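You operate a simulated robot arm through the tools that you are given. There is no shell and no other tool. Be economical: measure what you need, move in short steps, check, and stop when the job is done.

Carry out the task below with a simulated robot arm. There is one attempt and no reset: what you move stays moved.

TASK
Clamp the green grip in the vice and scrub its top clean.
Fine: Use the sponge and put it back; open the vice again after scrubbing.
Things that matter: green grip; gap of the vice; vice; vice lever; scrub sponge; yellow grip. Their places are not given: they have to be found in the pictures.

It is judged by the outcome, as a careful person would: the job done as asked, and still so three seconds after it is handed in. It fails if anything else is knocked over, pushed out of place, dropped, spilled or broken.

THE ROBOT
A 7-joint arm with a two-finger parallel gripper, fixed in place. Base frame: the origin is at the foot of the arm, x ahead of it, y to its left, z up; the work surface is at about z = 0. Lengths are in m, angles in degrees, forces in N, time in s.
With the tool pointing down near the work surface it reaches from about 0.24 to 0.62 m from the base axis. Its first joint turns from -66.0 to 66.0 degrees. Payload 2.6 kg.
Tool frame: the origin (TCP) lies between the finger pads and is the grasp point; the fingertips stand 0.03 m ahead of it; z points along the fingers, y is the line along which they close. The gripper opens to 0.094 m. The fingers are 0.028 m wide and 0.01 m thick; the gripper's body (0.05 by 0.096 m) begins 0.055 m behind the TCP.
Orientation is told as [roll, pitch, yaw] about the base's x, y, z axes, in that order, counted from this pose: with the fingers straight down and closing along the base's y, the tool's x points along the base's -x, its y along +y and its z along -z.

THE INTERFACE
- The arm moves only by the tool drive_tool. Its argument "rows" is a list of rows, each a list of 3 entries, a list of its own where there are three numbers: the shift along the tool's x, y, z in cm, then the turn, a rotation vector about the tool's x, y, z in degrees, then the gripper command, from -1 (fully open) to 1 (shut), values between in proportion. In form: [[[tx, ty, tz], [rx, ry, rz], jaw], ...]. A call has 1 to 20 rows; each row is the pose to reach, as a shift and turn from the pose commanded when the call began, along the tool's axes at that moment. A row lasts 0.2 s, in which the tool goes at most 0.05 m and 8.6 degrees; a call with a longer step from one row to the next is refused whole, and so is a gripper value outside its range. A pose out of reach is approached as far as the arm can. The call stops where the force on the tool passes 70 N (or 10 N more than at its start, if that is more) or the arm is blocked; 0.2 s more then pass. The fingers move at their own pace (about 0.072 m/s each) and stop on an object; they squeeze with about 40 N. The grip force told is the motor's: it shows also when the fingers shut on nothing. Time passes only in rows, and 0.2 s behind the last, so rows that repeat a pose let the fingers close. It gives the time, the measured TCP pose, the force on the tool (base axes), the opening and the grip force at its end, in the units of the frame above (readings bear some noise).
- Cameras (640 x 400 px; columns grow to the right, rows downward): "scene" is fixed at [0.0383, 0.4342, 0.5646]; the picture's right is [-0.75, -0.66, 0.00], its down [-0.38, 0.43, -0.82] and it looks along [0.54, -0.62, -0.57] (base axes); focal length 236 px, centre (320, 200). "wrist" rides on the gripper at [-0.037, 0, -0.058] in the tool frame; the picture's right is [0.00, -1.00, 0.00], its down [0.97, 0.00, -0.24] and it looks along [0.24, 0.00, 0.97] (tool axes); focal length 218 px, centre (320, 200).
- capture(camera): a new picture of that camera. No time passes.
- probe_pixels(camera, pixels): there is no depth. For up to 12 entries [column, row, z] of the newest picture of that camera ("zoom" is the newest enlarged one), the place [x, y] in the base frame at which the ray of that pixel passes the height z, good to about 0.003 m. No time passes.
- enlarge(camera, box): a new picture of the part [left, top, right, bottom] of that camera's present view, enlarged. No time passes.
- finish_job(): hands the job in; it is judged then, once.

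Work in short steps. Measure before you move; look again where a grasp or a placing could have gone wrong, and mend it. You have 80 turns and 34 pictures in all, the two below and enlarged ones among them. Open the gripper and draw the arm clear of the work before you hand the job in, unless the task says otherwise; then end with one line.

The tools are called after "Emit:" by a JSON object that holds its "op" and its "data". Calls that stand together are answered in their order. drive_tool: Moves the arm, as the interface text tells. Its arguments: {"type":"object","properties":{"rows":{"type":"array","items":{"type":"array"}}},"required":["rows"]} The other tools are called the same way: capture (camera) takes a picture; probe_pixels (camera, pixels) gives the place at which the rays of pixels pass given heights; enlarge (camera, box) takes an enlarged picture of a part of a camera's view; finish_job () hands the job in.

At the start:

```text
clock: 0.0
tcp_pos: [0.3182, 0.0843, 0.4112]
tcp_rot: [0.0, 0.0, 0.0]
contact_force: [-0.4, 0.4, -0.4]
finger_gap: 0.0942
gripper_force: 0.0
```

scene: 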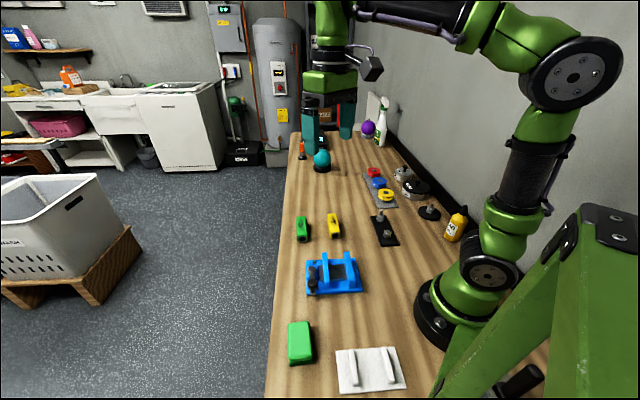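
wrist: 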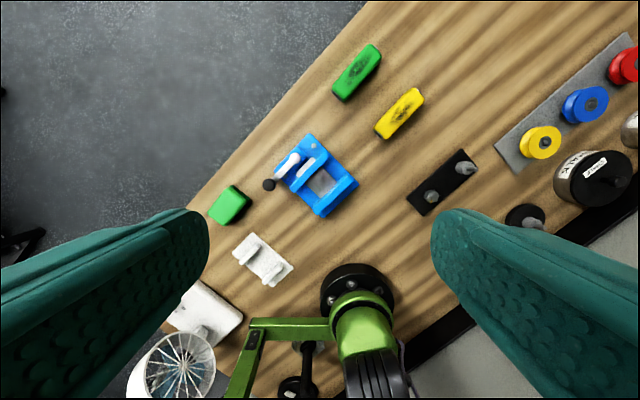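

The pictures show the green and yellow grips, the blue vice with its lever, a green block and a white tray. I'll enlarge both views to measure them.

Emit:
{"op": "enlarge", "data": {"camera": "wrist", "box": [180, 30, 500, 230]}}

Emit:
{"op": "enlarge", "data": {"camera": "scene", "box": [260, 200, 420, 300]}}

Emit:
{"op": "enlarge", "data": {"camera": "scene", "box": [260, 300, 420, 400]}}

```text
2.00 times, centred on (340, 130) of wrist
```

zoom: 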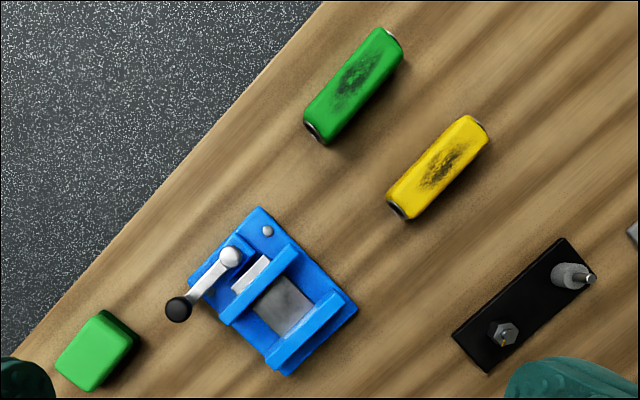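

```text
4.00 times, centred on (340, 250) of scene
```

zoom: 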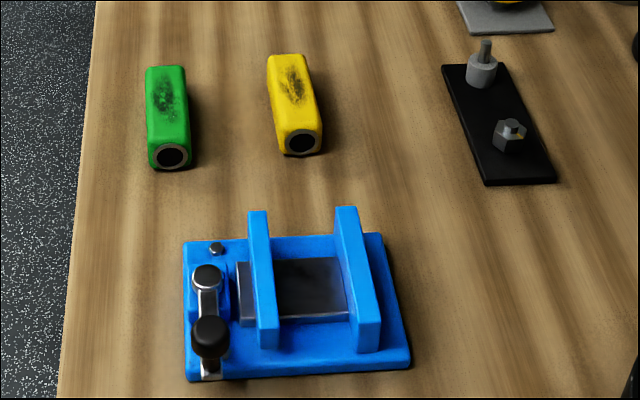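

```text
4.00 times, centred on (340, 350) of scene
```

zoom: 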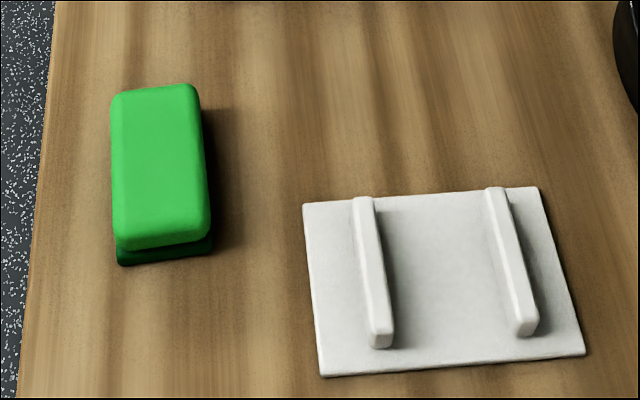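

Emit:
{"op": "probe_pixels", "data": {"camera": "wrist", "pixels": [[372, 44, 0.025], [381, 52, 0.025], [331, 92, 0.025], [342, 101, 0.025], [357.5, 70, 0.025], [400, 111, 0.025], [310, 133.5, 0.01], [358.5, 186, 0.01], [320, 217.5, 0.01], [274, 170, 0.01], [295, 158, 0.05], [269, 184, 0.05]]}}

Emit:
{"op": "probe_pixels", "data": {"camera": "scene", "pixels": [[299, 240.5, 0.0], [306.5, 241.5, 0.0], [297, 217, 0.03], [305.5, 216.5, 0.03], [297, 237, 0.03], [306, 235, 0.03], [311.5, 268, 0.05], [312.5, 284, 0.05], [308, 361, 0.04], [300, 341, 0.04], [288.5, 323.5, 0.04], [309, 321, 0.04]]}}

```text
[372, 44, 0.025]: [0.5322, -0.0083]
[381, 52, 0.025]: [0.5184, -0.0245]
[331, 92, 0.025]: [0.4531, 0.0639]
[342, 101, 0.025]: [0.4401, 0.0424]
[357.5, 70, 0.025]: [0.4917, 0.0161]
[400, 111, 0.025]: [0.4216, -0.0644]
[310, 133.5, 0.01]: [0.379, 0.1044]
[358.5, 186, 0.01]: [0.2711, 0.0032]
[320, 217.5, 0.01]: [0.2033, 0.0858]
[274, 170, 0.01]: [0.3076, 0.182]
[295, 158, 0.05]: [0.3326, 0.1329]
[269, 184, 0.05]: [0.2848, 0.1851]
```

```text
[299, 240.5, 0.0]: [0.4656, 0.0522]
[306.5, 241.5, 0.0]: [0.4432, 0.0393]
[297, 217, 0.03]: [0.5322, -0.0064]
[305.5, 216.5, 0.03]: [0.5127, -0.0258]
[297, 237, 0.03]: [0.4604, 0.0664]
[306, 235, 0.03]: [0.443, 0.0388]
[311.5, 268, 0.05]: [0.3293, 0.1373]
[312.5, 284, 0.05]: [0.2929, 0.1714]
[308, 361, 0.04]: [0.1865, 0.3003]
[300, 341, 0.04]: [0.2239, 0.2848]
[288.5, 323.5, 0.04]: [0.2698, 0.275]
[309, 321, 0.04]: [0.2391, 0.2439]
```

The grip (about 0.107 m long, axis near -42°) is roughly parallel to the jaws. I'll turn the tool to match and go lower, between grip and vice, for a closer look.

Emit:
{"op": "drive_tool", "data": {"rows": [[[-1.2, -0.5, 3.2], [0, 0, 8.4], -1], [[-2.5, -1.0, 6.4], [0, 0, 16.8], -1], [[-3.7, -1.4, 9.6], [0, 0, 25.2], -1], [[-5, -1.9, 12.8], [0, 0, 33.6], -1], [[-6.2, -2.4, 16.1], [0, 0, 42], -1], [[-6.2, -2.4, 16.1], [0, 0, 42], -1]]}}

Emit:
{"op": "capture", "data": {"camera": "wrist"}}

```text
clock: 1.4
tcp_pos: [0.3812, 0.0589, 0.2492]
tcp_rot: [0.1, 0.0, -42.1]
contact_force: [1.0, -0.7, 0.2]
finger_gap: 0.0939
gripper_force: 0.0
```

```text
28 pictures are left
```

wrist: 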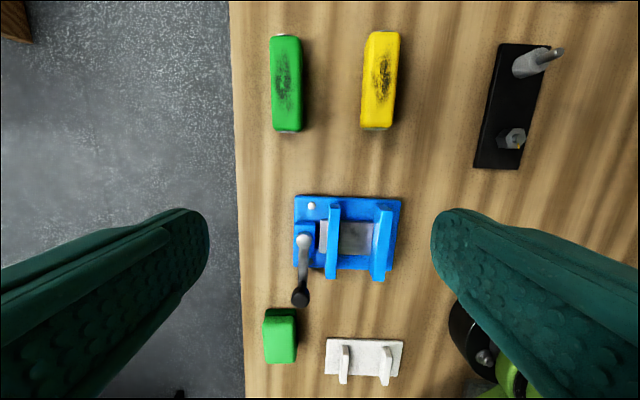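

Emit:
{"op": "enlarge", "data": {"camera": "wrist", "box": [260, 180, 420, 280]}}

```text
4.00 times, centred on (340, 230) of wrist
```

zoom: 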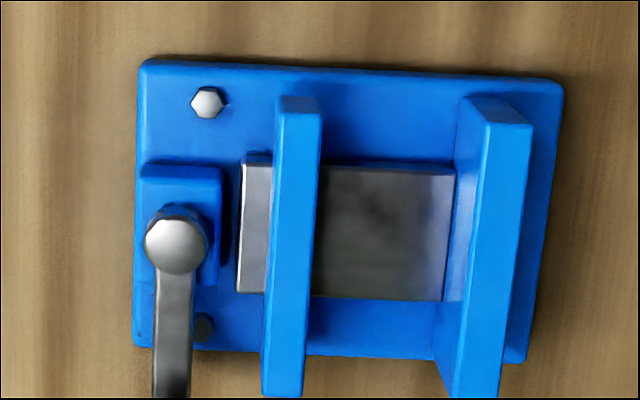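

Emit:
{"op": "probe_pixels", "data": {"camera": "zoom", "pixels": [[484, 122, 0.05], [533, 125, 0.05], [484, 122, 0.065], [484, 122, 0.08], [275, 112, 0.065], [322, 114, 0.065], [262, 393, 0.065], [303, 397, 0.065], [450, 398, 0.065], [318, 165, 0.02], [455, 170, 0.02], [443, 300, 0.02]]}}

Emit:
{"op": "probe_pixels", "data": {"camera": "scene", "pixels": [[343.75, 251.75, 0.05], [343.75, 251.75, 0.065], [343.75, 251.75, 0.08], [349.25, 251.25, 0.065], [349.5, 281.25, 0.065], [355.5, 280.5, 0.065], [322, 253, 0.065], [326.75, 252.75, 0.065], [329.5, 281.25, 0.065], [324.25, 282, 0.065], [311.5, 268, 0.07], [312.5, 284, 0.07]]}}

Emit:
{"op": "enlarge", "data": {"camera": "wrist", "box": [230, 20, 390, 120]}}

```text
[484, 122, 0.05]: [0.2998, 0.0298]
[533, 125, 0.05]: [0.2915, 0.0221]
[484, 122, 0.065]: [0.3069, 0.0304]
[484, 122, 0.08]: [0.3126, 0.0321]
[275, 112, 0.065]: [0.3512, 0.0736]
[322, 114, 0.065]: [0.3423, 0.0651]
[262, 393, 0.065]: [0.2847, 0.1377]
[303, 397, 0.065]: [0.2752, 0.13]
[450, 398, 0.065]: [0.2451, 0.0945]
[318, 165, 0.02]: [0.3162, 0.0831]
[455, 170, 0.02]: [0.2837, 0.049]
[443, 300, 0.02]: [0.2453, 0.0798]
```

```text
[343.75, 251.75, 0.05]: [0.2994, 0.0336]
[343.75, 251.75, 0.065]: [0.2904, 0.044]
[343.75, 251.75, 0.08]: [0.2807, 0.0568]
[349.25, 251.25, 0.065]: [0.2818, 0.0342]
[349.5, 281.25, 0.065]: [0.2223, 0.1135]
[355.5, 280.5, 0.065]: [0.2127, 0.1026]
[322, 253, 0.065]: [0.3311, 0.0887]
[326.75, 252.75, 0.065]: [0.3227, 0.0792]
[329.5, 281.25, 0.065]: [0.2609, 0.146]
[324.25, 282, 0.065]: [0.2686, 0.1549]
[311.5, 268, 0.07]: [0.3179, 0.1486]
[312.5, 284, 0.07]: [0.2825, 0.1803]
```

```text
4.00 times, centred on (310, 70) of wrist
```

zoom: 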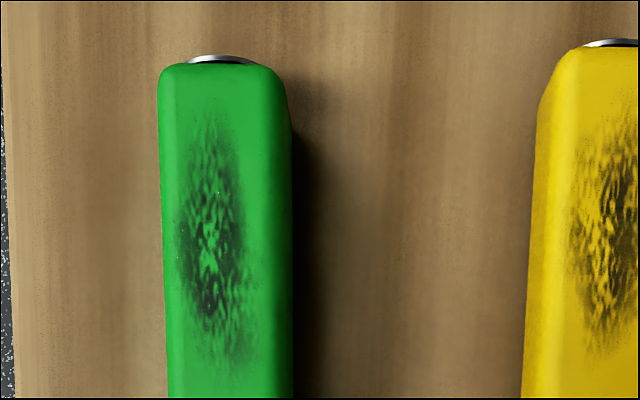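

Emit:
{"op": "probe_pixels", "data": {"camera": "wrist", "pixels": [[381, 210.5, 0.05], [372.5, 279.5, 0.05], [340.5, 208.5, 0.05], [335.75, 279.25, 0.05], [328.75, 208, 0.05], [325.5, 278.25, 0.05], [270, 35.5, 0.028], [301, 35.5, 0.028], [272.5, 132, 0.028], [302, 131, 0.028], [304, 240, 0.06], [300, 297, 0.06]]}}

Emit:
{"op": "enlarge", "data": {"camera": "scene", "box": [280, 205, 344, 245]}}

Emit:
{"op": "enlarge", "data": {"camera": "scene", "box": [300, 245, 370, 300]}}

```text
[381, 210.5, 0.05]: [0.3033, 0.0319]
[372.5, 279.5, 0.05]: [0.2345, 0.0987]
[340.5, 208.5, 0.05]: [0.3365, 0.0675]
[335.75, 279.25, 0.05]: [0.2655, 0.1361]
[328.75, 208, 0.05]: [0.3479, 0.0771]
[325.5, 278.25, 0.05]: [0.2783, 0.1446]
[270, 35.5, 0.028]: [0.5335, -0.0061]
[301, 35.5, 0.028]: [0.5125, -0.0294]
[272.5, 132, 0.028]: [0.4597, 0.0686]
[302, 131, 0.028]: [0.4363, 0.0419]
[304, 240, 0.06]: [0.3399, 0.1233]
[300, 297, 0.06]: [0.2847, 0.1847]
```

```text
10.00 times, centred on (312, 225) of scene
```

zoom: 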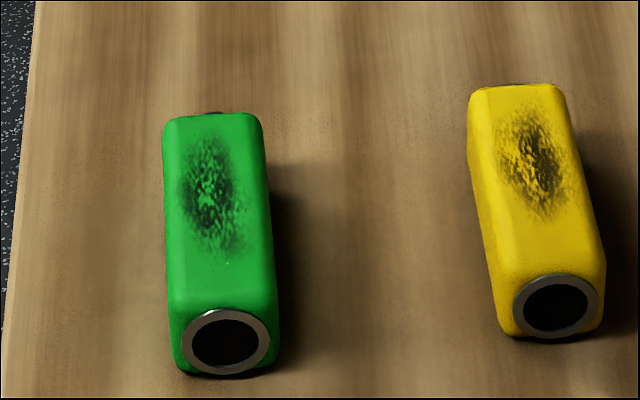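

```text
7.27 times, centred on (335, 272) of scene
```

zoom: 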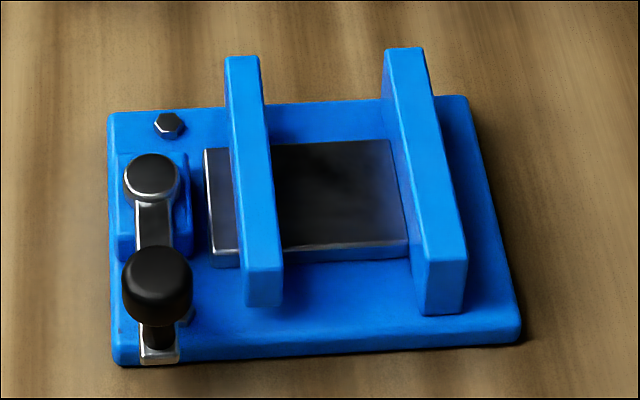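

Emit:
{"op": "probe_pixels", "data": {"camera": "zoom", "pixels": [[384, 48, 0.047], [424, 46, 0.047], [468, 262, 0.047], [425, 265, 0.047], [259, 55, 0.047], [282, 268, 0.047], [245, 270, 0.047], [205, 150, 0.02], [213, 252, 0.02], [410, 243, 0.02], [109, 114, 0.01], [522, 335, 0.01]]}}

Emit:
{"op": "probe_pixels", "data": {"camera": "wrist", "pixels": [[381, 210.5, 0.047], [393.25, 211.25, 0.047], [372.5, 279.5, 0.047], [340.5, 208.5, 0.047], [335.75, 279.25, 0.047], [325.5, 278.25, 0.047], [320.75, 219, 0.02], [319.5, 252.5, 0.02], [370.75, 255, 0.02], [295.5, 196, 0.01], [391, 270.5, 0.01], [286, 75, 0.034]]}}

```text
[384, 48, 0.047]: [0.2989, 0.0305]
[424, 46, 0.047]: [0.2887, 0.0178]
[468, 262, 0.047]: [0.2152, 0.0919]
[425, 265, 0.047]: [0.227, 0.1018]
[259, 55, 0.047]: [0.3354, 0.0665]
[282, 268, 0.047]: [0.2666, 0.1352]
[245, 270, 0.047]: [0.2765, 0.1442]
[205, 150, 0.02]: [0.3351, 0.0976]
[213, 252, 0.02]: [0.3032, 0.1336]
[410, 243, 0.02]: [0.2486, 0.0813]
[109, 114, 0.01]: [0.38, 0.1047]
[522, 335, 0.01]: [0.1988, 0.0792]
```

```text
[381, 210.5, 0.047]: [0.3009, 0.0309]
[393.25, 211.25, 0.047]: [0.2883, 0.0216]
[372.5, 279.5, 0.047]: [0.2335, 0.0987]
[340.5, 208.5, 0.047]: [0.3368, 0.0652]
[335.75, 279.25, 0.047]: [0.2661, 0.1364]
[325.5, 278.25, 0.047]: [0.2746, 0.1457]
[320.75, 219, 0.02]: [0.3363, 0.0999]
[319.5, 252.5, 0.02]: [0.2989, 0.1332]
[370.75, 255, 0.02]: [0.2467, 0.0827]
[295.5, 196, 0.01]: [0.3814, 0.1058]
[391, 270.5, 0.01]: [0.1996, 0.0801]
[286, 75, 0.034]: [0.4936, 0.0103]
```

Emit:
{"op": "probe_pixels", "data": {"camera": "scene", "pixels": [[301, 224, 0.025], [301, 224, 0.035], [301, 224, 0.045], [296.7, 236, 0.03], [307.4, 235.5, 0.03], [296.7, 217, 0.03], [305.9, 216.8, 0.03]]}}

Emit:
{"op": "probe_pixels", "data": {"camera": "wrist", "pixels": [[283.75, 81.25, 0.025], [283.75, 81.25, 0.035], [283.75, 81.25, 0.045], [270.3, 70, 0.03], [302, 70, 0.03], [264, 319, 0.04], [295, 317, 0.04], [297, 360, 0.04], [266, 362, 0.04]]}}

Emit:
{"op": "enlarge", "data": {"camera": "wrist", "box": [240, 290, 336, 370]}}

```text
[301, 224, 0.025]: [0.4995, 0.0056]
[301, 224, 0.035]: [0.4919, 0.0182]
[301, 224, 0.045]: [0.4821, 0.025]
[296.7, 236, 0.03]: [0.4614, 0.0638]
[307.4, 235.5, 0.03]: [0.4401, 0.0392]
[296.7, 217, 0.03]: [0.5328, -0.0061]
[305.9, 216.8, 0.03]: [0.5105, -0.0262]
```

```text
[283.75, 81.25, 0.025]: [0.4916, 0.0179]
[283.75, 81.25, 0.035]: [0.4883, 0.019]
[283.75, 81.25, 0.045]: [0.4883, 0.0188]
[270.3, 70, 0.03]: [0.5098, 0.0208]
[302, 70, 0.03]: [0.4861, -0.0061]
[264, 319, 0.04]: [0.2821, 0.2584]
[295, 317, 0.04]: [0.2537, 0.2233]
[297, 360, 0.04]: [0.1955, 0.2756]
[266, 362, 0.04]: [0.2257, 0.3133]
```

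```text
5.00 times, centred on (288, 330) of wrist
```

zoom: 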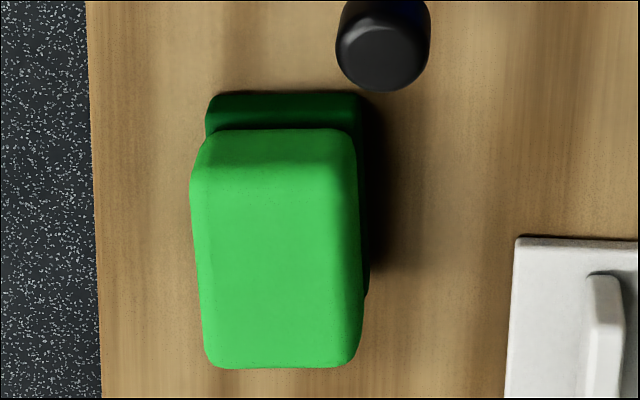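

The heights agree between views: jaw tops at 0.047, rail at 0.02, grip top about 0.035. The grip's centre is (0.486, 0.018) at yaw -44 and the gap's centre is (0.283, 0.083). I'll hover over the grip.

Emit:
{"op": "drive_tool", "data": {"rows": [[[-2.6, 1.0, 3.2], [0, 0, 0.5], -1], [[-5.3, 2.0, 6.4], [0, 0, 1], -1], [[-7.9, 3.0, 9.6], [0, 0, 1.5], -1], [[-10.5, 4.0, 12.9], [0, 0, 1.9], -1], [[-10.5, 4.0, 12.9], [0, 0, 1.9], -0.4], [[-10.5, 4.0, 12.9], [0, 0, 1.9], -0.4]]}}

Emit:
{"op": "capture", "data": {"camera": "wrist"}}

```text
clock: 2.8
tcp_pos: [0.4845, 0.0207, 0.1225]
tcp_rot: [0.0, 0.0, -43.8]
contact_force: [0.3, 0.3, 0.0]
finger_gap: 0.0658
gripper_force: 0.0
```

```text
22 pictures are left
```

wrist: 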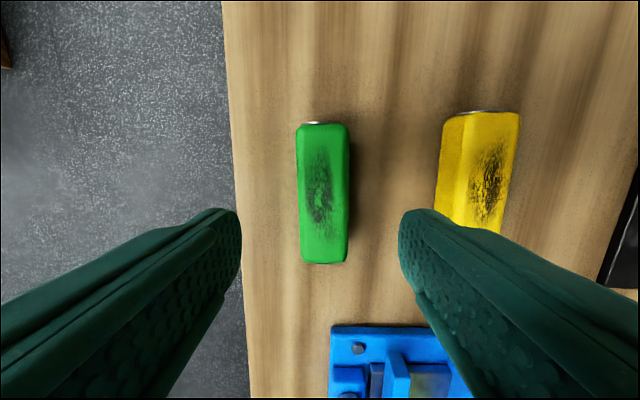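

Emit:
{"op": "probe_pixels", "data": {"camera": "wrist", "pixels": [[296, 126, 0.03], [349, 126, 0.03], [301, 262, 0.03], [347, 262, 0.03], [320, 190, 0.035], [298, 190, 0.03], [349, 190, 0.03]]}}

```text
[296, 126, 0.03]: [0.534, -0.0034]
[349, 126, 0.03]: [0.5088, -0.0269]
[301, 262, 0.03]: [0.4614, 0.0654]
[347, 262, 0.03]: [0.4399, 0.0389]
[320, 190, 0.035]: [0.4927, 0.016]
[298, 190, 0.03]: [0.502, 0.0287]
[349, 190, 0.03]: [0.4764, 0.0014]
```

The grip's centre is confirmed at (0.486, 0.0185). I'll descend so the fingertips overlap only its top (TCP z about 0.056) and close.

Emit:
{"op": "drive_tool", "data": {"rows": [[[-0.2, 0, 2.5], [0, 0, 0], -0.4], [[-0.2, 0, 5], [0, 0, 0], -0.4], [[-0.2, 0, 6.55], [0, 0, 0], -0.4], [[-0.2, 0, 6.55], [0, 0, 0], -0.4]]}}

Emit:
{"op": "enlarge", "data": {"camera": "scene", "box": [260, 190, 356, 250]}}

```text
clock: 3.8
tcp_pos: [0.4859, 0.0185, 0.0561]
tcp_rot: [0.0, 0.0, -44.0]
contact_force: [-0.1, 0.7, -0.2]
finger_gap: 0.0659
gripper_force: 0.1
```

```text
6.67 times, centred on (308, 220) of scene
```

zoom: 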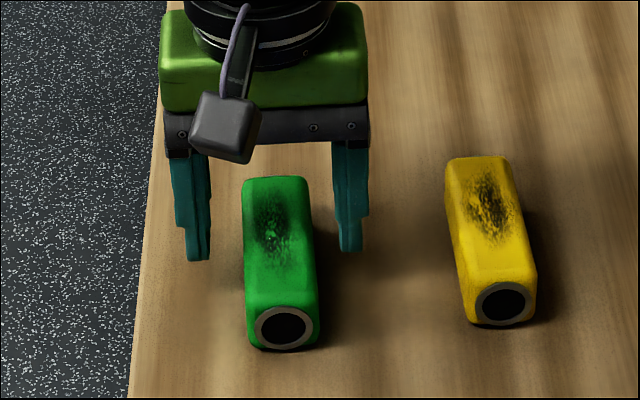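

Positioned well; now close, then lift a little.

Emit:
{"op": "drive_tool", "data": {"rows": [[[0, 0, 0], [0, 0, 0], 0.5], [[0, 0, 0], [0, 0, 0], 1], [[0, 0, 0], [0, 0, 0], 1], [[0, 0, 0], [0, 0, 0], 1], [[0, 0, -2], [0, 0, 0], 1], [[0, 0, -6], [0, 0, 0], 1], [[0, 0, -8], [0, 0, 0], 1], [[0, 0, -8], [0, 0, 0], 1]]}}

Emit:
{"op": "enlarge", "data": {"camera": "scene", "box": [260, 170, 356, 230]}}

```text
clock: 5.6
tcp_pos: [0.4865, 0.0193, 0.1346]
tcp_rot: [0.0, 0.0, -43.9]
contact_force: [-0.1, 0.3, -0.8]
finger_gap: 0.0352
gripper_force: 40.0
```

```text
6.67 times, centred on (308, 200) of scene
```

zoom: 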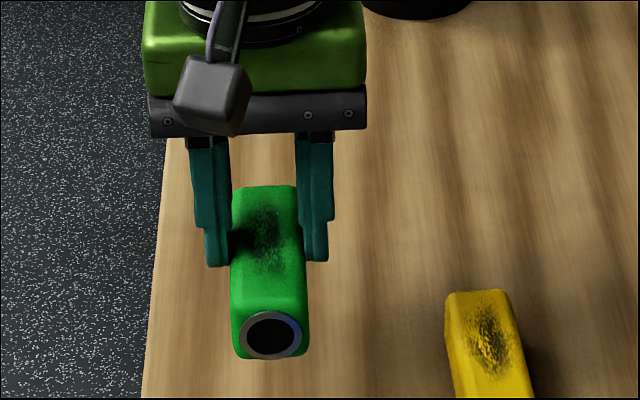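

Held level, width 0.035. I carry it at height to above the gap.

Emit:
{"op": "drive_tool", "data": {"rows": [[[2.7, -1.35, 0], [0, 0, 0], 1], [[5.4, -2.7, 0], [0, 0, 0], 1], [[8.1, -4.05, 0], [0, 0, 0], 1], [[10.9, -5.4, 0], [0, 0, 0], 1], [[13.6, -6.75, 0], [0, 0, 0], 1], [[16.3, -8.1, 0], [0, 0, 0], 1], [[19.08, -9.46, 0], [0, 0, 0], 1], [[19.08, -9.46, 0], [0, 0, 0], 1]]}}

Emit:
{"op": "capture", "data": {"camera": "wrist"}}

Emit:
{"op": "enlarge", "data": {"camera": "scene", "box": [280, 220, 408, 300]}}

```text
clock: 7.4
tcp_pos: [0.2859, 0.0838, 0.1343]
tcp_rot: [0.0, 0.1, -44.0]
contact_force: [0.7, -0.2, -0.7]
finger_gap: 0.0352
gripper_force: 40.1
```

```text
19 pictures are left
```

wrist: 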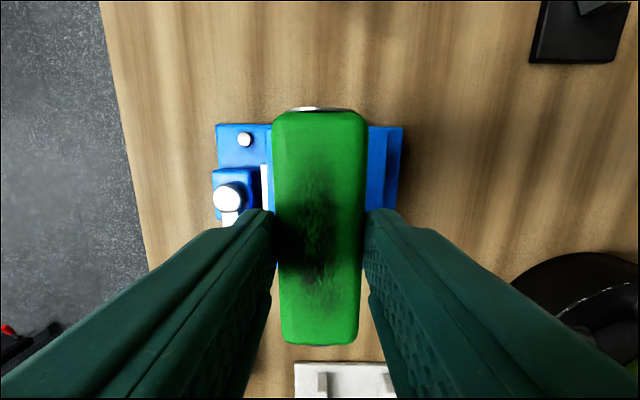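

```text
5.00 times, centred on (344, 260) of scene
```

zoom: 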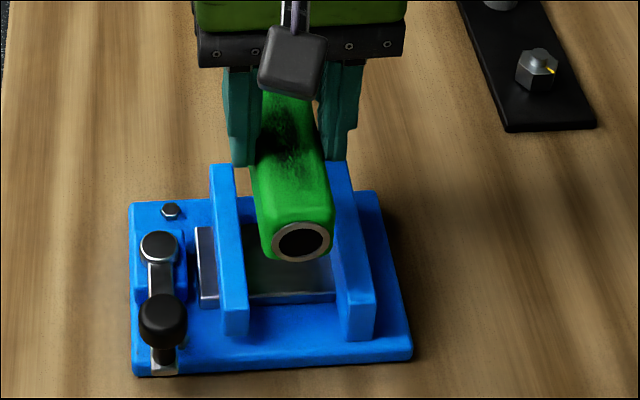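

Aligned to within a couple of millimetres. I descend to just above the jaws with a slight correction and look.

Emit:
{"op": "drive_tool", "data": {"rows": [[[0.1, -0.15, 1.5], [0, 0, 0], 1], [[0.1, -0.15, 2.8], [0, 0, 0], 1], [[0.1, -0.15, 2.8], [0, 0, 0], 1]]}}

Emit:
{"op": "enlarge", "data": {"camera": "scene", "box": [290, 230, 386, 290]}}

Emit:
{"op": "enlarge", "data": {"camera": "wrist", "box": [200, 80, 420, 220]}}

```text
clock: 8.2
tcp_pos: [0.2815, 0.0839, 0.1075]
tcp_rot: [0.0, 0.1, -43.9]
contact_force: [-0.1, 0.2, -1.3]
finger_gap: 0.0348
gripper_force: 39.8
```

```text
6.67 times, centred on (338, 260) of scene
```

zoom: 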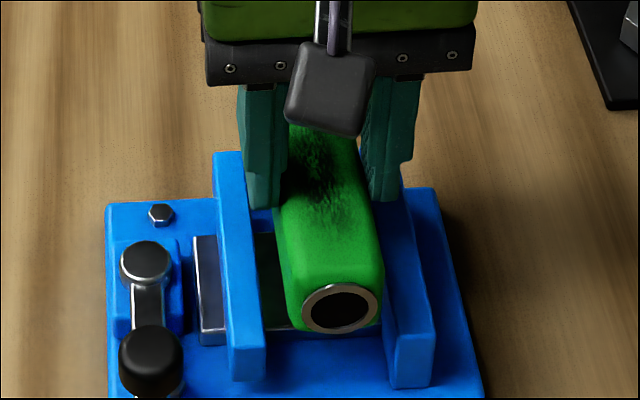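

```text
2.86 times, centred on (310, 150) of wrist
```

zoom: 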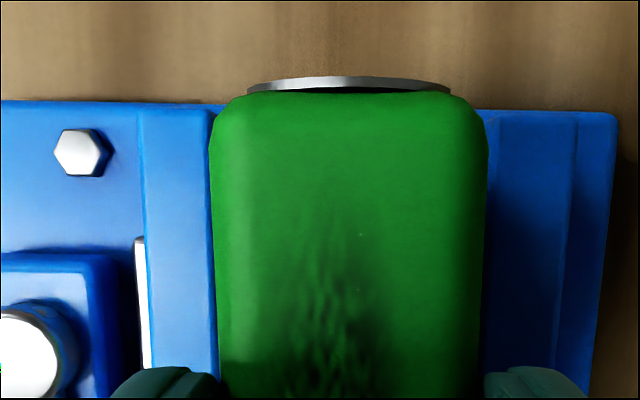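

Centred. I lower to TCP z of about 0.0785, where the grip's bottom is about 2 mm above the rail and the tips just clear the jaw tops.

Emit:
{"op": "drive_tool", "data": {"rows": [[[0, 0, 1], [0, 0, 0], 1], [[0, 0, 2], [0, 0, 0], 1], [[0, 0, 2.7], [0, 0, 0], 1], [[0, 0, 2.9], [0, 0, 0], 1], [[0, 0, 2.9], [0, 0, 0], 1]]}}

Emit:
{"op": "enlarge", "data": {"camera": "scene", "box": [290, 230, 386, 290]}}

```text
clock: 9.4
tcp_pos: [0.2813, 0.0833, 0.0773]
tcp_rot: [0.0, 0.0, -44.0]
contact_force: [-2.8, 0.1, 8.3]
finger_gap: 0.0353
gripper_force: 39.8
```

```text
6.67 times, centred on (338, 260) of scene
```

zoom: 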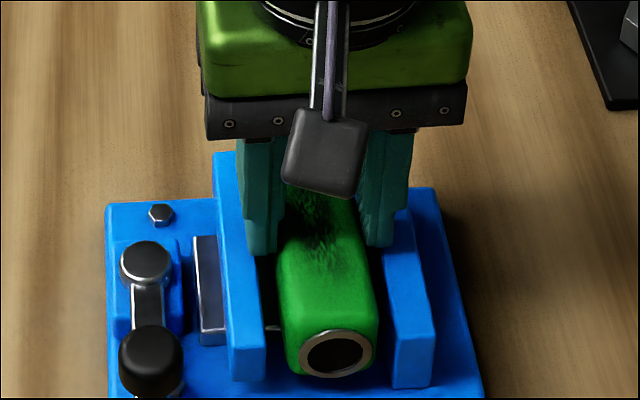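

A light 8 N contact shows it is seated. I open slightly, rise a little, then retreat upward.

Emit:
{"op": "drive_tool", "data": {"rows": [[[0, 0, -0.1], [0, 0, 0], 0.1], [[0, 0, -0.1], [0, 0, 0], 0.1], [[0, 0, -1], [0, 0, 0], 0.0], [[0, 0, -4], [0, 0, 0], -0.3], [[0, 0, -8], [0, 0, 0], -0.4], [[0, 0, -12], [0, 0, 0], -0.4], [[0, 0, -12], [0, 0, 0], -0.4]]}}

Emit:
{"op": "enlarge", "data": {"camera": "scene", "box": [290, 230, 386, 290]}}

Emit:
{"op": "enlarge", "data": {"camera": "wrist", "box": [200, 100, 440, 250]}}

```text
clock: 11.0
tcp_pos: [0.2811, 0.0839, 0.1992]
tcp_rot: [-0.1, 0.0, -43.9]
contact_force: [-0.1, -0.1, 0.1]
finger_gap: 0.0656
gripper_force: 0.1
```

```text
6.67 times, centred on (338, 260) of scene
```

zoom: 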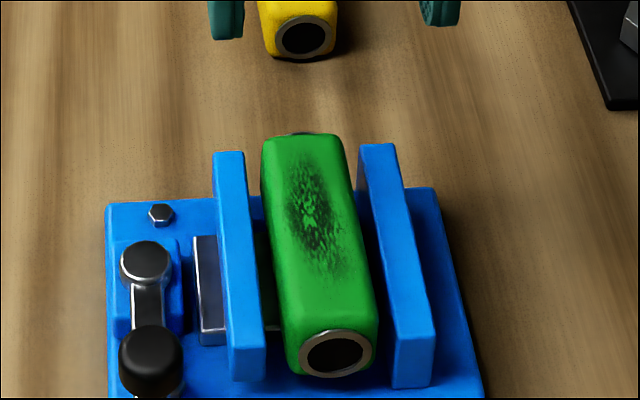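

```text
2.67 times, centred on (320, 175) of wrist
```

zoom: 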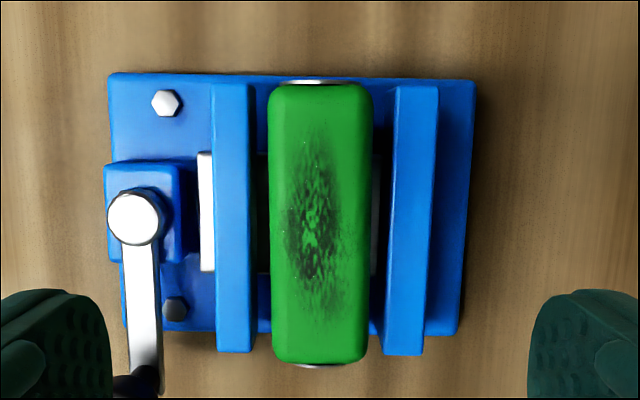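

The grip is seated between the jaws. Next I measure the lever's pivot and knob.

Emit:
{"op": "enlarge", "data": {"camera": "wrist", "box": [200, 150, 328, 278]}}

Emit:
{"op": "enlarge", "data": {"camera": "scene", "box": [292, 255, 340, 295]}}

```text
3.12 times, centred on (264, 214) of wrist
```

zoom: 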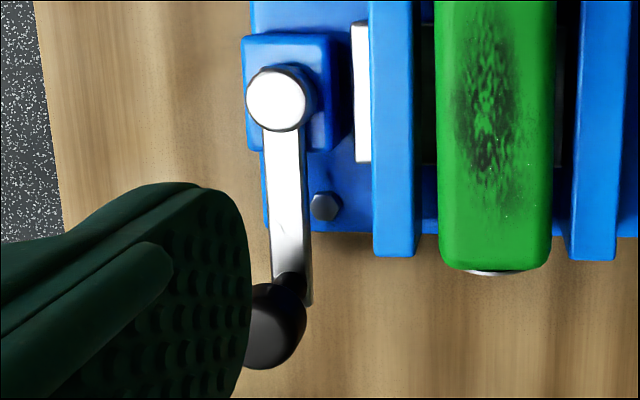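

```text
10.00 times, centred on (316, 275) of scene
```

zoom: 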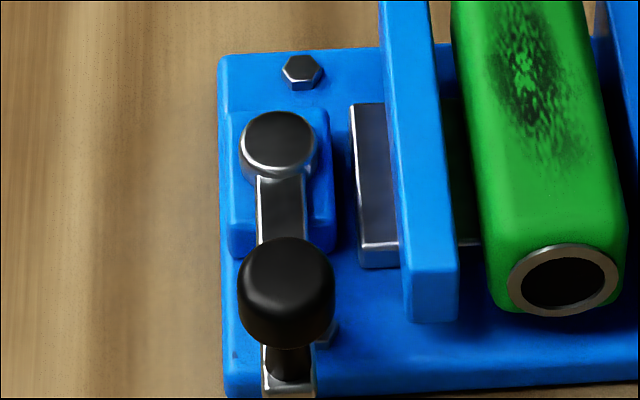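

Emit:
{"op": "probe_pixels", "data": {"camera": "wrist", "pixels": [[250.2, 181.4, 0.03], [250.2, 181.4, 0.045], [250.2, 181.4, 0.06], [251, 253, 0.03], [251, 253, 0.045], [251, 253, 0.06], [251, 253, 0.075], [254.5, 242, 0.03]]}}

Emit:
{"op": "probe_pixels", "data": {"camera": "scene", "pixels": [[311.8, 268.8, 0.03], [311.8, 268.8, 0.045], [311.8, 268.8, 0.06], [312.6, 284.2, 0.03], [312.6, 284.2, 0.045], [312.6, 284.2, 0.06], [312.6, 284.2, 0.075], [312.8, 291.5, 0.03]]}}

```text
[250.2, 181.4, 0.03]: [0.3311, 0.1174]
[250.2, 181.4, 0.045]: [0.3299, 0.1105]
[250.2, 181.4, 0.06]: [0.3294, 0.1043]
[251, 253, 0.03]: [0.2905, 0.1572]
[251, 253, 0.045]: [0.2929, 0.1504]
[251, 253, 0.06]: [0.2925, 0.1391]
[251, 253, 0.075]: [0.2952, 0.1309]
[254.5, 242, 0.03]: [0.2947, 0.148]
```

```text
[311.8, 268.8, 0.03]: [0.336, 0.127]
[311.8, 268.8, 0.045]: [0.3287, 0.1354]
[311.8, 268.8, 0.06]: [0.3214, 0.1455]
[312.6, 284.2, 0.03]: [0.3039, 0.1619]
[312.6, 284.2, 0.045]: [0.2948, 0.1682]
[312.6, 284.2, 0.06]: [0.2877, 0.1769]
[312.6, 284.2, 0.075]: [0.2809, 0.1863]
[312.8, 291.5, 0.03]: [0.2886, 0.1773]
```

Combining both views, the pivot is near (0.331, 0.1325) and the knob near (0.285, 0.1785) at z about 0.06. The movable jaw blocks an inward swing, so the lever should swing outward. I hover over the knob.

Emit:
{"op": "drive_tool", "data": {"rows": [[[2, 2.3, 1], [0, 0, 0], -0.4], [[4.2, 4.6, 3], [0, 0, 0], -0.2], [[6.3, 7.1, 5.5], [0, 0, 0], -0.1], [[6.3, 7.1, 7], [0, 0, 0], -0.1], [[6.3, 7.1, 7], [0, 0, 0], -0.1]]}}

Emit:
{"op": "capture", "data": {"camera": "wrist"}}

Emit:
{"op": "enlarge", "data": {"camera": "scene", "box": [272, 235, 368, 295]}}

```text
clock: 12.2
tcp_pos: [0.2841, 0.1781, 0.128]
tcp_rot: [0.0, 0.0, -44.0]
contact_force: [0.7, -0.5, -0.4]
finger_gap: 0.0518
gripper_force: 0.0
```

```text
10 pictures are left
```

wrist: 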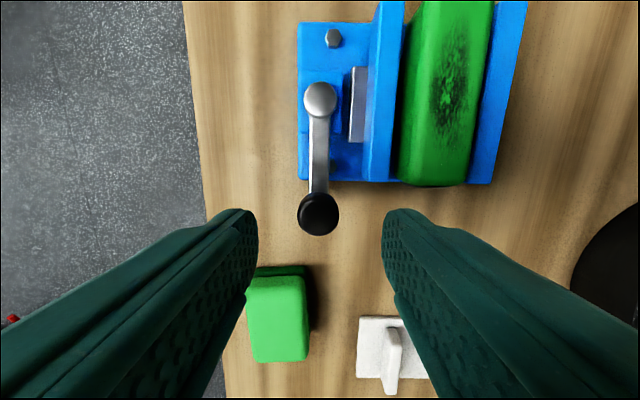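

```text
6.67 times, centred on (320, 265) of scene
```

zoom: 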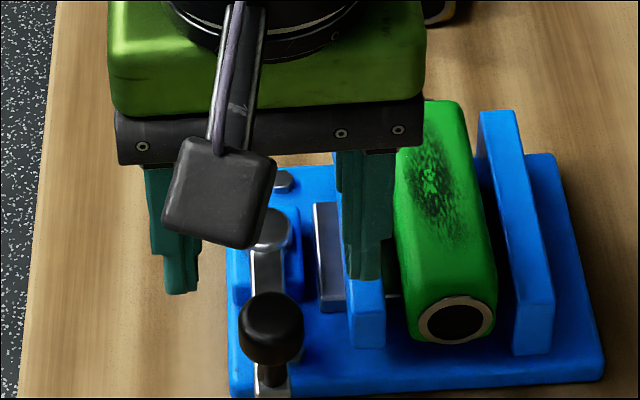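

The knob sits centred between the fingers (318, 214), 3 mm ahead along tool x. I descend and close on it.

Emit:
{"op": "drive_tool", "data": {"rows": [[[0.3, 0, 2], [0, 0, 0], -0.1], [[0.3, 0, 4], [0, 0, 0], -0.1], [[0.3, 0, 4.9], [0, 0, 0], -0.1], [[0.3, 0, 4.9], [0, 0, 0], 0.4], [[0.3, 0, 4.9], [0, 0, 0], 1], [[0.3, 0, 4.9], [0, 0, 0], 1], [[0.3, 0, 4.9], [0, 0, 0], 1]]}}

```text
clock: 13.8
tcp_pos: [0.2832, 0.1808, 0.0802]
tcp_rot: [0.2, 0.0, -43.8]
contact_force: [10.3, 9.9, -10.1]
finger_gap: 0.0229
gripper_force: 45.4
```

I've gripped the knob (gap 0.023). I try the first 20° of outward swing, turning the tool with the lever.

Emit:
{"op": "drive_tool", "data": {"rows": [[[-0.03, 0.59, 0], [0, 0, 5], 1], [[-0.1, 1.17, 0], [0, 0, 10], 1], [[-0.23, 1.75, 0], [0, 0, 15], 1], [[-0.41, 2.31, 0], [0, 0, 20], 1], [[-0.41, 2.31, 0], [0, 0, 20], 1]]}}

```text
clock: 15.0
tcp_pos: [0.3023, 0.194, 0.0797]
tcp_rot: [0.0, 0.1, -64.0]
contact_force: [-7.2, 1.7, 18.1]
finger_gap: 0.0228
gripper_force: 45.0
```

Emit:
{"op": "enlarge", "data": {"camera": "scene", "box": [272, 235, 368, 295]}}

```text
6.67 times, centred on (320, 265) of scene
```

zoom: 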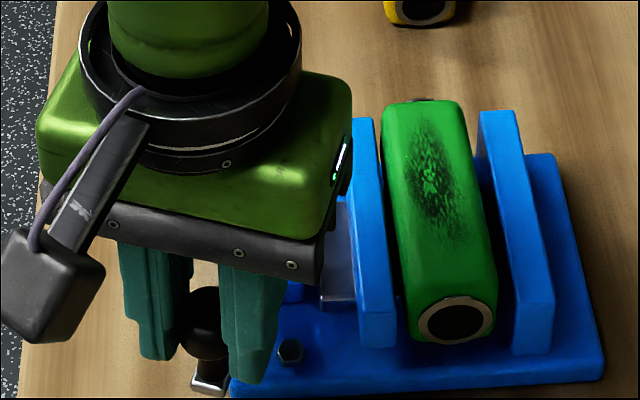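

The movable jaw has moved toward the grip, so this direction closes it. I continue the arc.

Emit:
{"op": "drive_tool", "data": {"rows": [[[-0.03, 0.59, 0], [0, 0, 5], 1], [[-0.1, 1.17, 0], [0, 0, 10], 1], [[-0.23, 1.75, 0], [0, 0, 15], 1], [[-0.41, 2.31, 0], [0, 0, 20], 1], [[-0.64, 2.86, 0], [0, 0, 25], 1], [[-0.64, 2.86, 0], [0, 0, 25], 1]]}}

```text
clock: 16.4
tcp_pos: [0.331, 0.2007, 0.0795]
tcp_rot: [-0.1, 0.0, -89.0]
contact_force: [-1.3, 9.4, 2.6]
finger_gap: 0.0229
gripper_force: 45.0
```

Emit:
{"op": "drive_tool", "data": {"rows": [[[-0.03, 0.59, 0], [0, 0, 5], 1], [[-0.1, 1.17, 0], [0, 0, 10], 1], [[-0.23, 1.75, 0], [0, 0, 15], 1], [[-0.41, 2.31, 0], [0, 0, 20], 1], [[-0.64, 2.86, 0], [0, 0, 25], 1], [[-0.64, 2.86, 0], [0, 0, 25], 1]]}}

Emit:
{"op": "enlarge", "data": {"camera": "scene", "box": [272, 235, 368, 295]}}

```text
clock: 17.8
tcp_pos: [0.3606, 0.1944, 0.0808]
tcp_rot: [0.1, 0.0, -113.9]
contact_force: [3.2, 11.9, -9.6]
finger_gap: 0.0229
gripper_force: 45.3
```

```text
6.67 times, centred on (320, 265) of scene
```

zoom: 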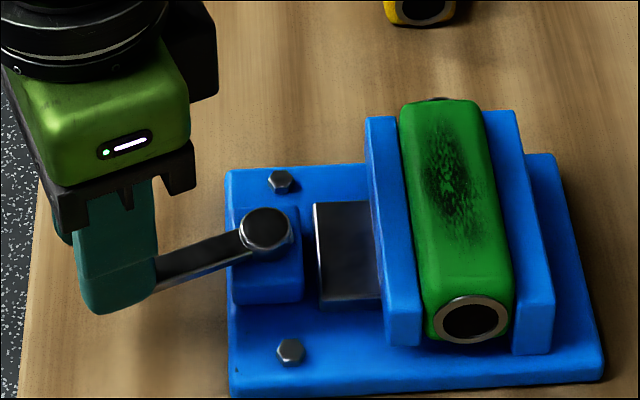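

The jaw has pushed the grip almost to the fixed jaw. I continue in smaller steps, watching the force.

Emit:
{"op": "drive_tool", "data": {"rows": [[[-0.02, 0.47, 0], [0, 0, 4], 1], [[-0.07, 0.94, 0], [0, 0, 8], 1], [[-0.07, 0.94, 0], [0, 0, 8], 1]]}}

```text
clock: 18.6
tcp_pos: [0.3603, 0.193, 0.0777]
tcp_rot: [-1.3, -0.4, -122.1]
contact_force: [-51.1, 8.7, 25.4]
finger_gap: 0.023
gripper_force: 44.8
```

The lever is now blocked (51 N) with the grip clamped. I ease the command back, release the knob and rise.

Emit:
{"op": "drive_tool", "data": {"rows": [[[-0.03, -0.5, 0], [0, 0, -4], 1], [[-0.05, -0.8, 0], [0, 0, -7], 1], [[-0.05, -0.8, 0], [0, 0, -7], 0.2], [[-0.05, -0.8, 0], [0, 0, -7], 0.0], [[-0.05, -0.8, -3], [0, 0, -7], -0.1], [[-0.05, -0.8, -7], [0, 0, -7], -0.1], [[-0.05, -0.8, -11], [0, 0, -7], -0.1], [[-0.05, -0.8, -11], [0, 0, -7], -0.1]]}}

Emit:
{"op": "enlarge", "data": {"camera": "scene", "box": [272, 235, 368, 295]}}

```text
clock: 20.4
tcp_pos: [0.3601, 0.1972, 0.191]
tcp_rot: [-0.1, 0.0, -114.8]
contact_force: [0.3, 0.3, 0.1]
finger_gap: 0.0516
gripper_force: 0.0
```

```text
6.67 times, centred on (320, 265) of scene
```

zoom: 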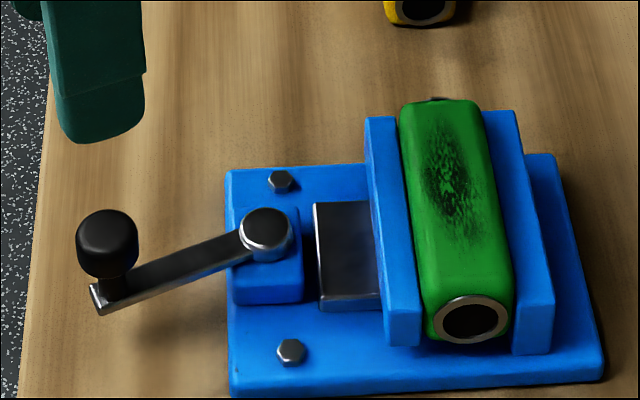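

The clamp holds. Now I measure the sponge, using the newest wrist capture and the first scene view.

Emit:
{"op": "probe_pixels", "data": {"camera": "wrist", "pixels": [[255, 267, 0.002], [305, 265, 0.002], [247, 283, 0.04], [303, 277, 0.04], [308, 358, 0.04], [253, 361, 0.04], [303, 277, 0.03], [303, 277, 0.05], [308, 358, 0.05], [253, 361, 0.05]]}}

Emit:
{"op": "probe_pixels", "data": {"camera": "scene", "pixels": [[289.5, 366, 0.002], [312.5, 363, 0.002], [288, 323.7, 0.04], [309.3, 321, 0.04], [312.5, 357.5, 0.04], [288.8, 360, 0.04], [309.3, 321, 0.03], [309.3, 321, 0.05], [312.5, 357.5, 0.05], [288.8, 360, 0.05]]}}

```text
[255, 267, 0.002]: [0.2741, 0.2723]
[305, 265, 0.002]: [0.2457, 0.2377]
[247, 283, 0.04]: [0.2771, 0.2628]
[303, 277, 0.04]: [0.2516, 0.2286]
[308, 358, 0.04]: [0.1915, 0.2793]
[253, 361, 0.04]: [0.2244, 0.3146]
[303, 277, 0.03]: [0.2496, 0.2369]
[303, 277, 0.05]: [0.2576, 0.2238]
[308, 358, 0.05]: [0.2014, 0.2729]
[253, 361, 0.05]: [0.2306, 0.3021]
```

```text
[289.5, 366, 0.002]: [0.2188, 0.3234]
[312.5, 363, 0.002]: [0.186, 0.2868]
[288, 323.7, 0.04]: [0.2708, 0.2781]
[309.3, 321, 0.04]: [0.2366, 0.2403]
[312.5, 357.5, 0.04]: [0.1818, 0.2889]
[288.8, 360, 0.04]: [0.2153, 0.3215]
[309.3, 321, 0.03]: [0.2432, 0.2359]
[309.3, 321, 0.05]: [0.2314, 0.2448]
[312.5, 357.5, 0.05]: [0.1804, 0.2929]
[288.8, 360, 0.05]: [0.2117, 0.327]
```

The sponge is centred at (0.231, 0.280), yaw about -41, width about 0.046 and top at z about 0.031. I hover over it with the fingers open 0.075.

Emit:
{"op": "drive_tool", "data": {"rows": [[[0.2, -1.7, 0], [0, 0, -8.2], -0.6], [[0.4, -3.4, 0], [0, 0, -16.4], -0.6], [[0.7, -5.1, 0], [0, 0, -24.6], -0.6], [[0.9, -6.8, 0], [0, 0, -32.8], -0.6], [[1.2, -8.5, 0], [0, 0, -41], -0.6], [[1.4, -10.2, 0], [0, 0, -49.2], -0.6], [[1.7, -11.9, 1.5], [0, 0, -57.4], -0.6], [[1.9, -13.6, 3.5], [0, 0, -65.6], -0.6], [[2.12, -15.19, 5.5], [0, 0, -73.8], -0.6], [[2.12, -15.19, 7], [0, 0, -73.8], -0.6], [[2.12, -15.19, 7], [0, 0, -73.8], -0.6]]}}

Emit:
{"op": "capture", "data": {"camera": "wrist"}}

```text
clock: 22.8
tcp_pos: [0.2316, 0.2781, 0.1195]
tcp_rot: [0.0, 0.0, -41.1]
contact_force: [0.8, -0.2, 0.5]
finger_gap: 0.0753
gripper_force: 0.0
```

```text
5 pictures are left
```

wrist: 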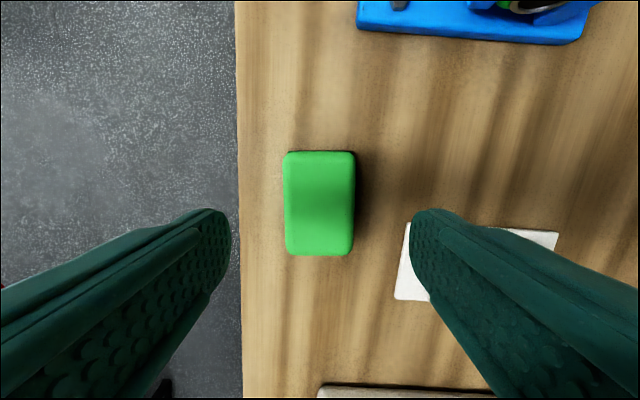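

The sponge is squarely centred between the fingers. I descend to TCP z of about 0.042 and close.

Emit:
{"op": "drive_tool", "data": {"rows": [[[0.1, 0, 3], [0, 0, 0], -0.6], [[0.1, 0, 6], [0, 0, 0], -0.6], [[0.1, 0, 7.7], [0, 0, 0], -0.6], [[0.1, 0, 7.7], [0, 0, 0], 0], [[0.1, 0, 7.7], [0, 0, 0], 0.5], [[0.1, 0, 7.7], [0, 0, 0], 1], [[0.1, 0, 7.7], [0, 0, 0], 1]]}}

```text
clock: 24.4
tcp_pos: [0.2303, 0.2769, 0.0445]
tcp_rot: [0.0, 0.0, -41.1]
contact_force: [0.0, -0.2, -0.4]
finger_gap: 0.0485
gripper_force: 40.2
```

I hold the sponge (gap 0.0485). I lift it, carry it above the clamped grip, and align the yaw to the grip.

Emit:
{"op": "drive_tool", "data": {"rows": [[[0, 0, -3], [0, 0, 0], 1], [[0, 0, -7], [0, 0, 0], 1], [[0, 0, -10], [0, 0, 0], 1], [[-2.9, -2.0, -10], [0, 0, 0.5], 1], [[-5.8, -4.0, -10], [0, 0, 1], 1], [[-8.6, -6.0, -10], [0, 0, 1.5], 1], [[-11.5, -8.0, -10], [0, 0, 2], 1], [[-14.4, -10, -10], [0, 0, 2.5], 1], [[-17.2, -12.06, -10], [0, 0, 2.9], 1], [[-17.2, -12.06, -8.5], [0, 0, 2.9], 1], [[-17.2, -12.06, -7.5], [0, 0, 2.9], 1], [[-17.2, -12.06, -7.5], [0, 0, 2.9], 1]]}}

Emit:
{"op": "enlarge", "data": {"camera": "scene", "box": [272, 235, 384, 305]}}

```text
clock: 27.0
tcp_pos: [0.281, 0.0749, 0.1159]
tcp_rot: [0.0, 0.0, -44.0]
contact_force: [-0.3, 0.5, 0.2]
finger_gap: 0.0484
gripper_force: 39.2
```

```text
5.71 times, centred on (328, 270) of scene
```

zoom: 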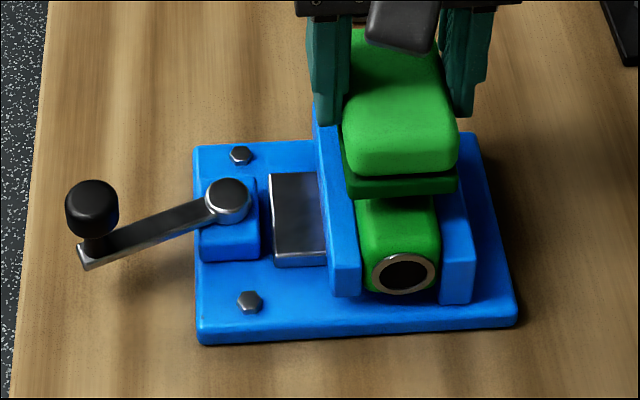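

The sponge is aligned over the grip. I lower it gently to find contact.

Emit:
{"op": "drive_tool", "data": {"rows": [[[0, 0, 1], [0, 0, 0], 1], [[0, 0, 1.4], [0, 0, 0], 1], [[0, 0, 1.7], [0, 0, 0], 1], [[0, 0, 1.7], [0, 0, 0], 1]]}}

```text
clock: 28.0
tcp_pos: [0.2824, 0.0747, 0.1016]
tcp_rot: [0.3, -0.1, -44.1]
contact_force: [-14.6, -5.9, 65.5]
finger_gap: 0.0488
gripper_force: 40.1
```

Contact is firm (65 N, TCP z 0.1016). I ease up by 2 mm to a light press.

Emit:
{"op": "drive_tool", "data": {"rows": [[[0, 0, -0.2], [0, 0, 0], 1], [[0, 0, -0.2], [0, 0, 0], 1]]}}

```text
clock: 28.6
tcp_pos: [0.282, 0.0738, 0.1026]
tcp_rot: [0.0, -0.1, -43.9]
contact_force: [5.0, 2.1, 17.6]
finger_gap: 0.0484
gripper_force: 39.6
```

18 N press. I scrub with strokes along the grip and small sideways shifts.

Emit:
{"op": "drive_tool", "data": {"rows": [[[1, 0, 0], [0, 0, 0], 1], [[2, 0, 0], [0, 0, 0], 1], [[1, 0, 0], [0, 0, 0], 1], [[0, 0, 0], [0, 0, 0], 1], [[-1, 0, 0], [0, 0, 0], 1], [[-2, 0, 0], [0, 0, 0], 1], [[-2, 0.4, 0], [0, 0, 0], 1], [[-1, 0.4, 0], [0, 0, 0], 1], [[0, 0.4, 0], [0, 0, 0], 1], [[1, 0.4, 0], [0, 0, 0], 1], [[2, 0.4, 0], [0, 0, 0], 1], [[2, -0.4, 0], [0, 0, 0], 1], [[1, -0.4, 0], [0, 0, 0], 1], [[0, -0.4, 0], [0, 0, 0], 1], [[-1, -0.4, 0], [0, 0, 0], 1], [[-2, -0.4, 0], [0, 0, 0], 1], [[-2, 0, 0], [0, 0, 0], 1], [[-1, 0, 0], [0, 0, 0], 1], [[0, 0, 0], [0, 0, 0], 1], [[0, 0, 0], [0, 0, 0], 1]]}}

```text
clock: 32.8
tcp_pos: [0.2819, 0.0733, 0.1034]
tcp_rot: [0.1, -0.1, -44.1]
contact_force: [2.5, -2.0, 3.0]
finger_gap: 0.0485
gripper_force: 40.5
```

The press has eased to 3 N. I press 1.5 mm further and repeat the strokes.

Emit:
{"op": "drive_tool", "data": {"rows": [[[0, 0, 0.15], [0, 0, 0], 1], [[1, 0, 0.15], [0, 0, 0], 1], [[2, 0, 0.15], [0, 0, 0], 1], [[1, 0, 0.15], [0, 0, 0], 1], [[0, 0, 0.15], [0, 0, 0], 1], [[-1, 0, 0.15], [0, 0, 0], 1], [[-2, 0, 0.15], [0, 0, 0], 1], [[-1, 0, 0.15], [0, 0, 0], 1], [[0, 0, 0.15], [0, 0, 0], 1], [[1, 0, 0.15], [0, 0, 0], 1], [[2, 0, 0.15], [0, 0, 0], 1], [[1, 0, 0.15], [0, 0, 0], 1], [[0, 0, 0.15], [0, 0, 0], 1], [[-1, 0, 0.15], [0, 0, 0], 1], [[-2, 0, 0.15], [0, 0, 0], 1], [[-1, 0, 0.15], [0, 0, 0], 1], [[0, 0, 0.15], [0, 0, 0], 1], [[0, 0, 0.15], [0, 0, 0], 1]]}}

```text
clock: 33.9
tcp_pos: [0.271, 0.0854, 0.1041]
tcp_rot: [0.0, 1.0, -44.1]
contact_force: [-5.1, -0.1, 14.6]
finger_gap: 0.0484
gripper_force: 40.1
stopped in row 5: the force on the tool passed its limit (the readings are from after the stop); the commanded pose is now the measured one
```

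The call stopped on the force limit. I lift, straighten the small tilt, carry the sponge back above its place, and look at the grip.

Emit:
{"op": "drive_tool", "data": {"rows": [[[0, 0, -3], [-0.7, -0.7, 0], 1], [[0, 0, -5], [-0.7, -0.7, 0], 1], [[2.7, 1.8, -5], [-0.7, -0.7, -0.5], 1], [[5.4, 3.7, -5], [-0.7, -0.7, -1], 1], [[8.1, 5.5, -5], [-0.7, -0.7, -1.5], 1], [[10.8, 7.3, -5], [-0.7, -0.7, -2], 1], [[13.5, 9.2, -5], [-0.7, -0.7, -2.5], 1], [[16.3, 11.02, -5], [-0.7, -0.7, -3], 1], [[16.3, 11.02, -4], [-0.7, -0.7, -3], 1], [[16.3, 11.02, -4], [-0.7, -0.7, -3], 1]]}}

Emit:
{"op": "enlarge", "data": {"camera": "scene", "box": [260, 225, 420, 325]}}

```text
clock: 36.1
tcp_pos: [0.2292, 0.2763, 0.1424]
tcp_rot: [0.6, 0.2, -41.0]
contact_force: [0.0, -0.3, -0.4]
finger_gap: 0.0484
gripper_force: 39.7
```

```text
4.00 times, centred on (340, 275) of scene
```

zoom: 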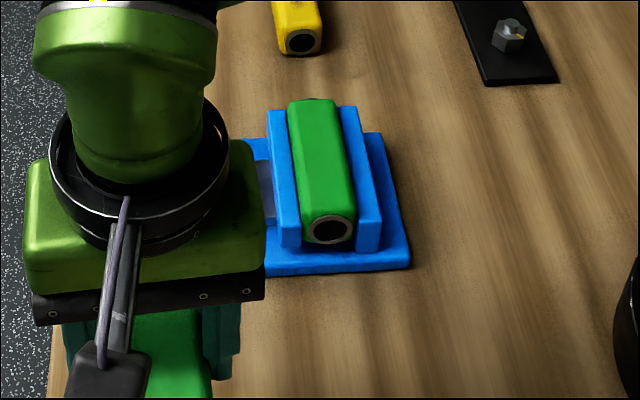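

The grip's top is clean. I lower the sponge back onto its original spot.

Emit:
{"op": "drive_tool", "data": {"rows": [[[0, 0.15, 3], [0.3, -0.5, 0], 1], [[0, 0.15, 6], [0.3, -0.5, 0], 1], [[0, 0.15, 8.5], [0.3, -0.5, 0], 1], [[0, 0.15, 9.4], [0.3, -0.5, 0], 1], [[0, 0.15, 9.4], [0.3, -0.5, 0], 1]]}}

```text
clock: 37.3
tcp_pos: [0.2329, 0.2795, 0.0504]
tcp_rot: [0.3, -0.2, -41.0]
contact_force: [-0.2, -0.3, -0.5]
finger_gap: 0.0485
gripper_force: 40.3
```

Emit:
{"op": "drive_tool", "data": {"rows": [[[0, 0, 0.4], [0, 0, 0], 1], [[0, 0, 0.55], [0, 0, 0], 1], [[0, 0, 0.65], [0, 0, 0], 1], [[0, 0, 0.65], [0, 0, 0], 1]]}}

```text
clock: 38.3
tcp_pos: [0.2327, 0.2784, 0.0438]
tcp_rot: [0.4, -0.2, -41.1]
contact_force: [-1.0, 0.3, -0.2]
finger_gap: 0.0485
gripper_force: 40.0
```

Emit:
{"op": "drive_tool", "data": {"rows": [[[0, -0.05, 0.1], [0, 0, 0], 1], [[0, -0.05, 0.2], [0, 0, 0], 1], [[0, -0.05, 0.2], [0, 0, 0], 1]]}}

```text
clock: 39.1
tcp_pos: [0.234, 0.2787, 0.0432]
tcp_rot: [0.4, -0.3, -41.1]
contact_force: [-3.2, -6.1, 26.6]
finger_gap: 0.0485
gripper_force: 40.2
```

The sponge is touching down. I release it and rise straight up.

Emit:
{"op": "drive_tool", "data": {"rows": [[[0, 0, -0.1], [0, 0, 0], 1], [[0, 0, -0.1], [0, 0, 0], 0], [[0, 0, -0.1], [0, 0, 0], -0.6], [[0, 0, -0.1], [0, 0, 0], -0.6], [[0, 0, -3], [0, 0, 0], -0.6], [[0, 0, -7], [0, 0, 0], -0.6], [[0, 0, -12], [0, 0, 0], -0.6], [[0, 0, -12], [0, 0, 0], -0.3]]}}

```text
clock: 40.9
tcp_pos: [0.2319, 0.2785, 0.1597]
tcp_rot: [0.3, -0.3, -40.9]
contact_force: [0.1, 0.5, 0.3]
finger_gap: 0.0611
gripper_force: 0.1
```

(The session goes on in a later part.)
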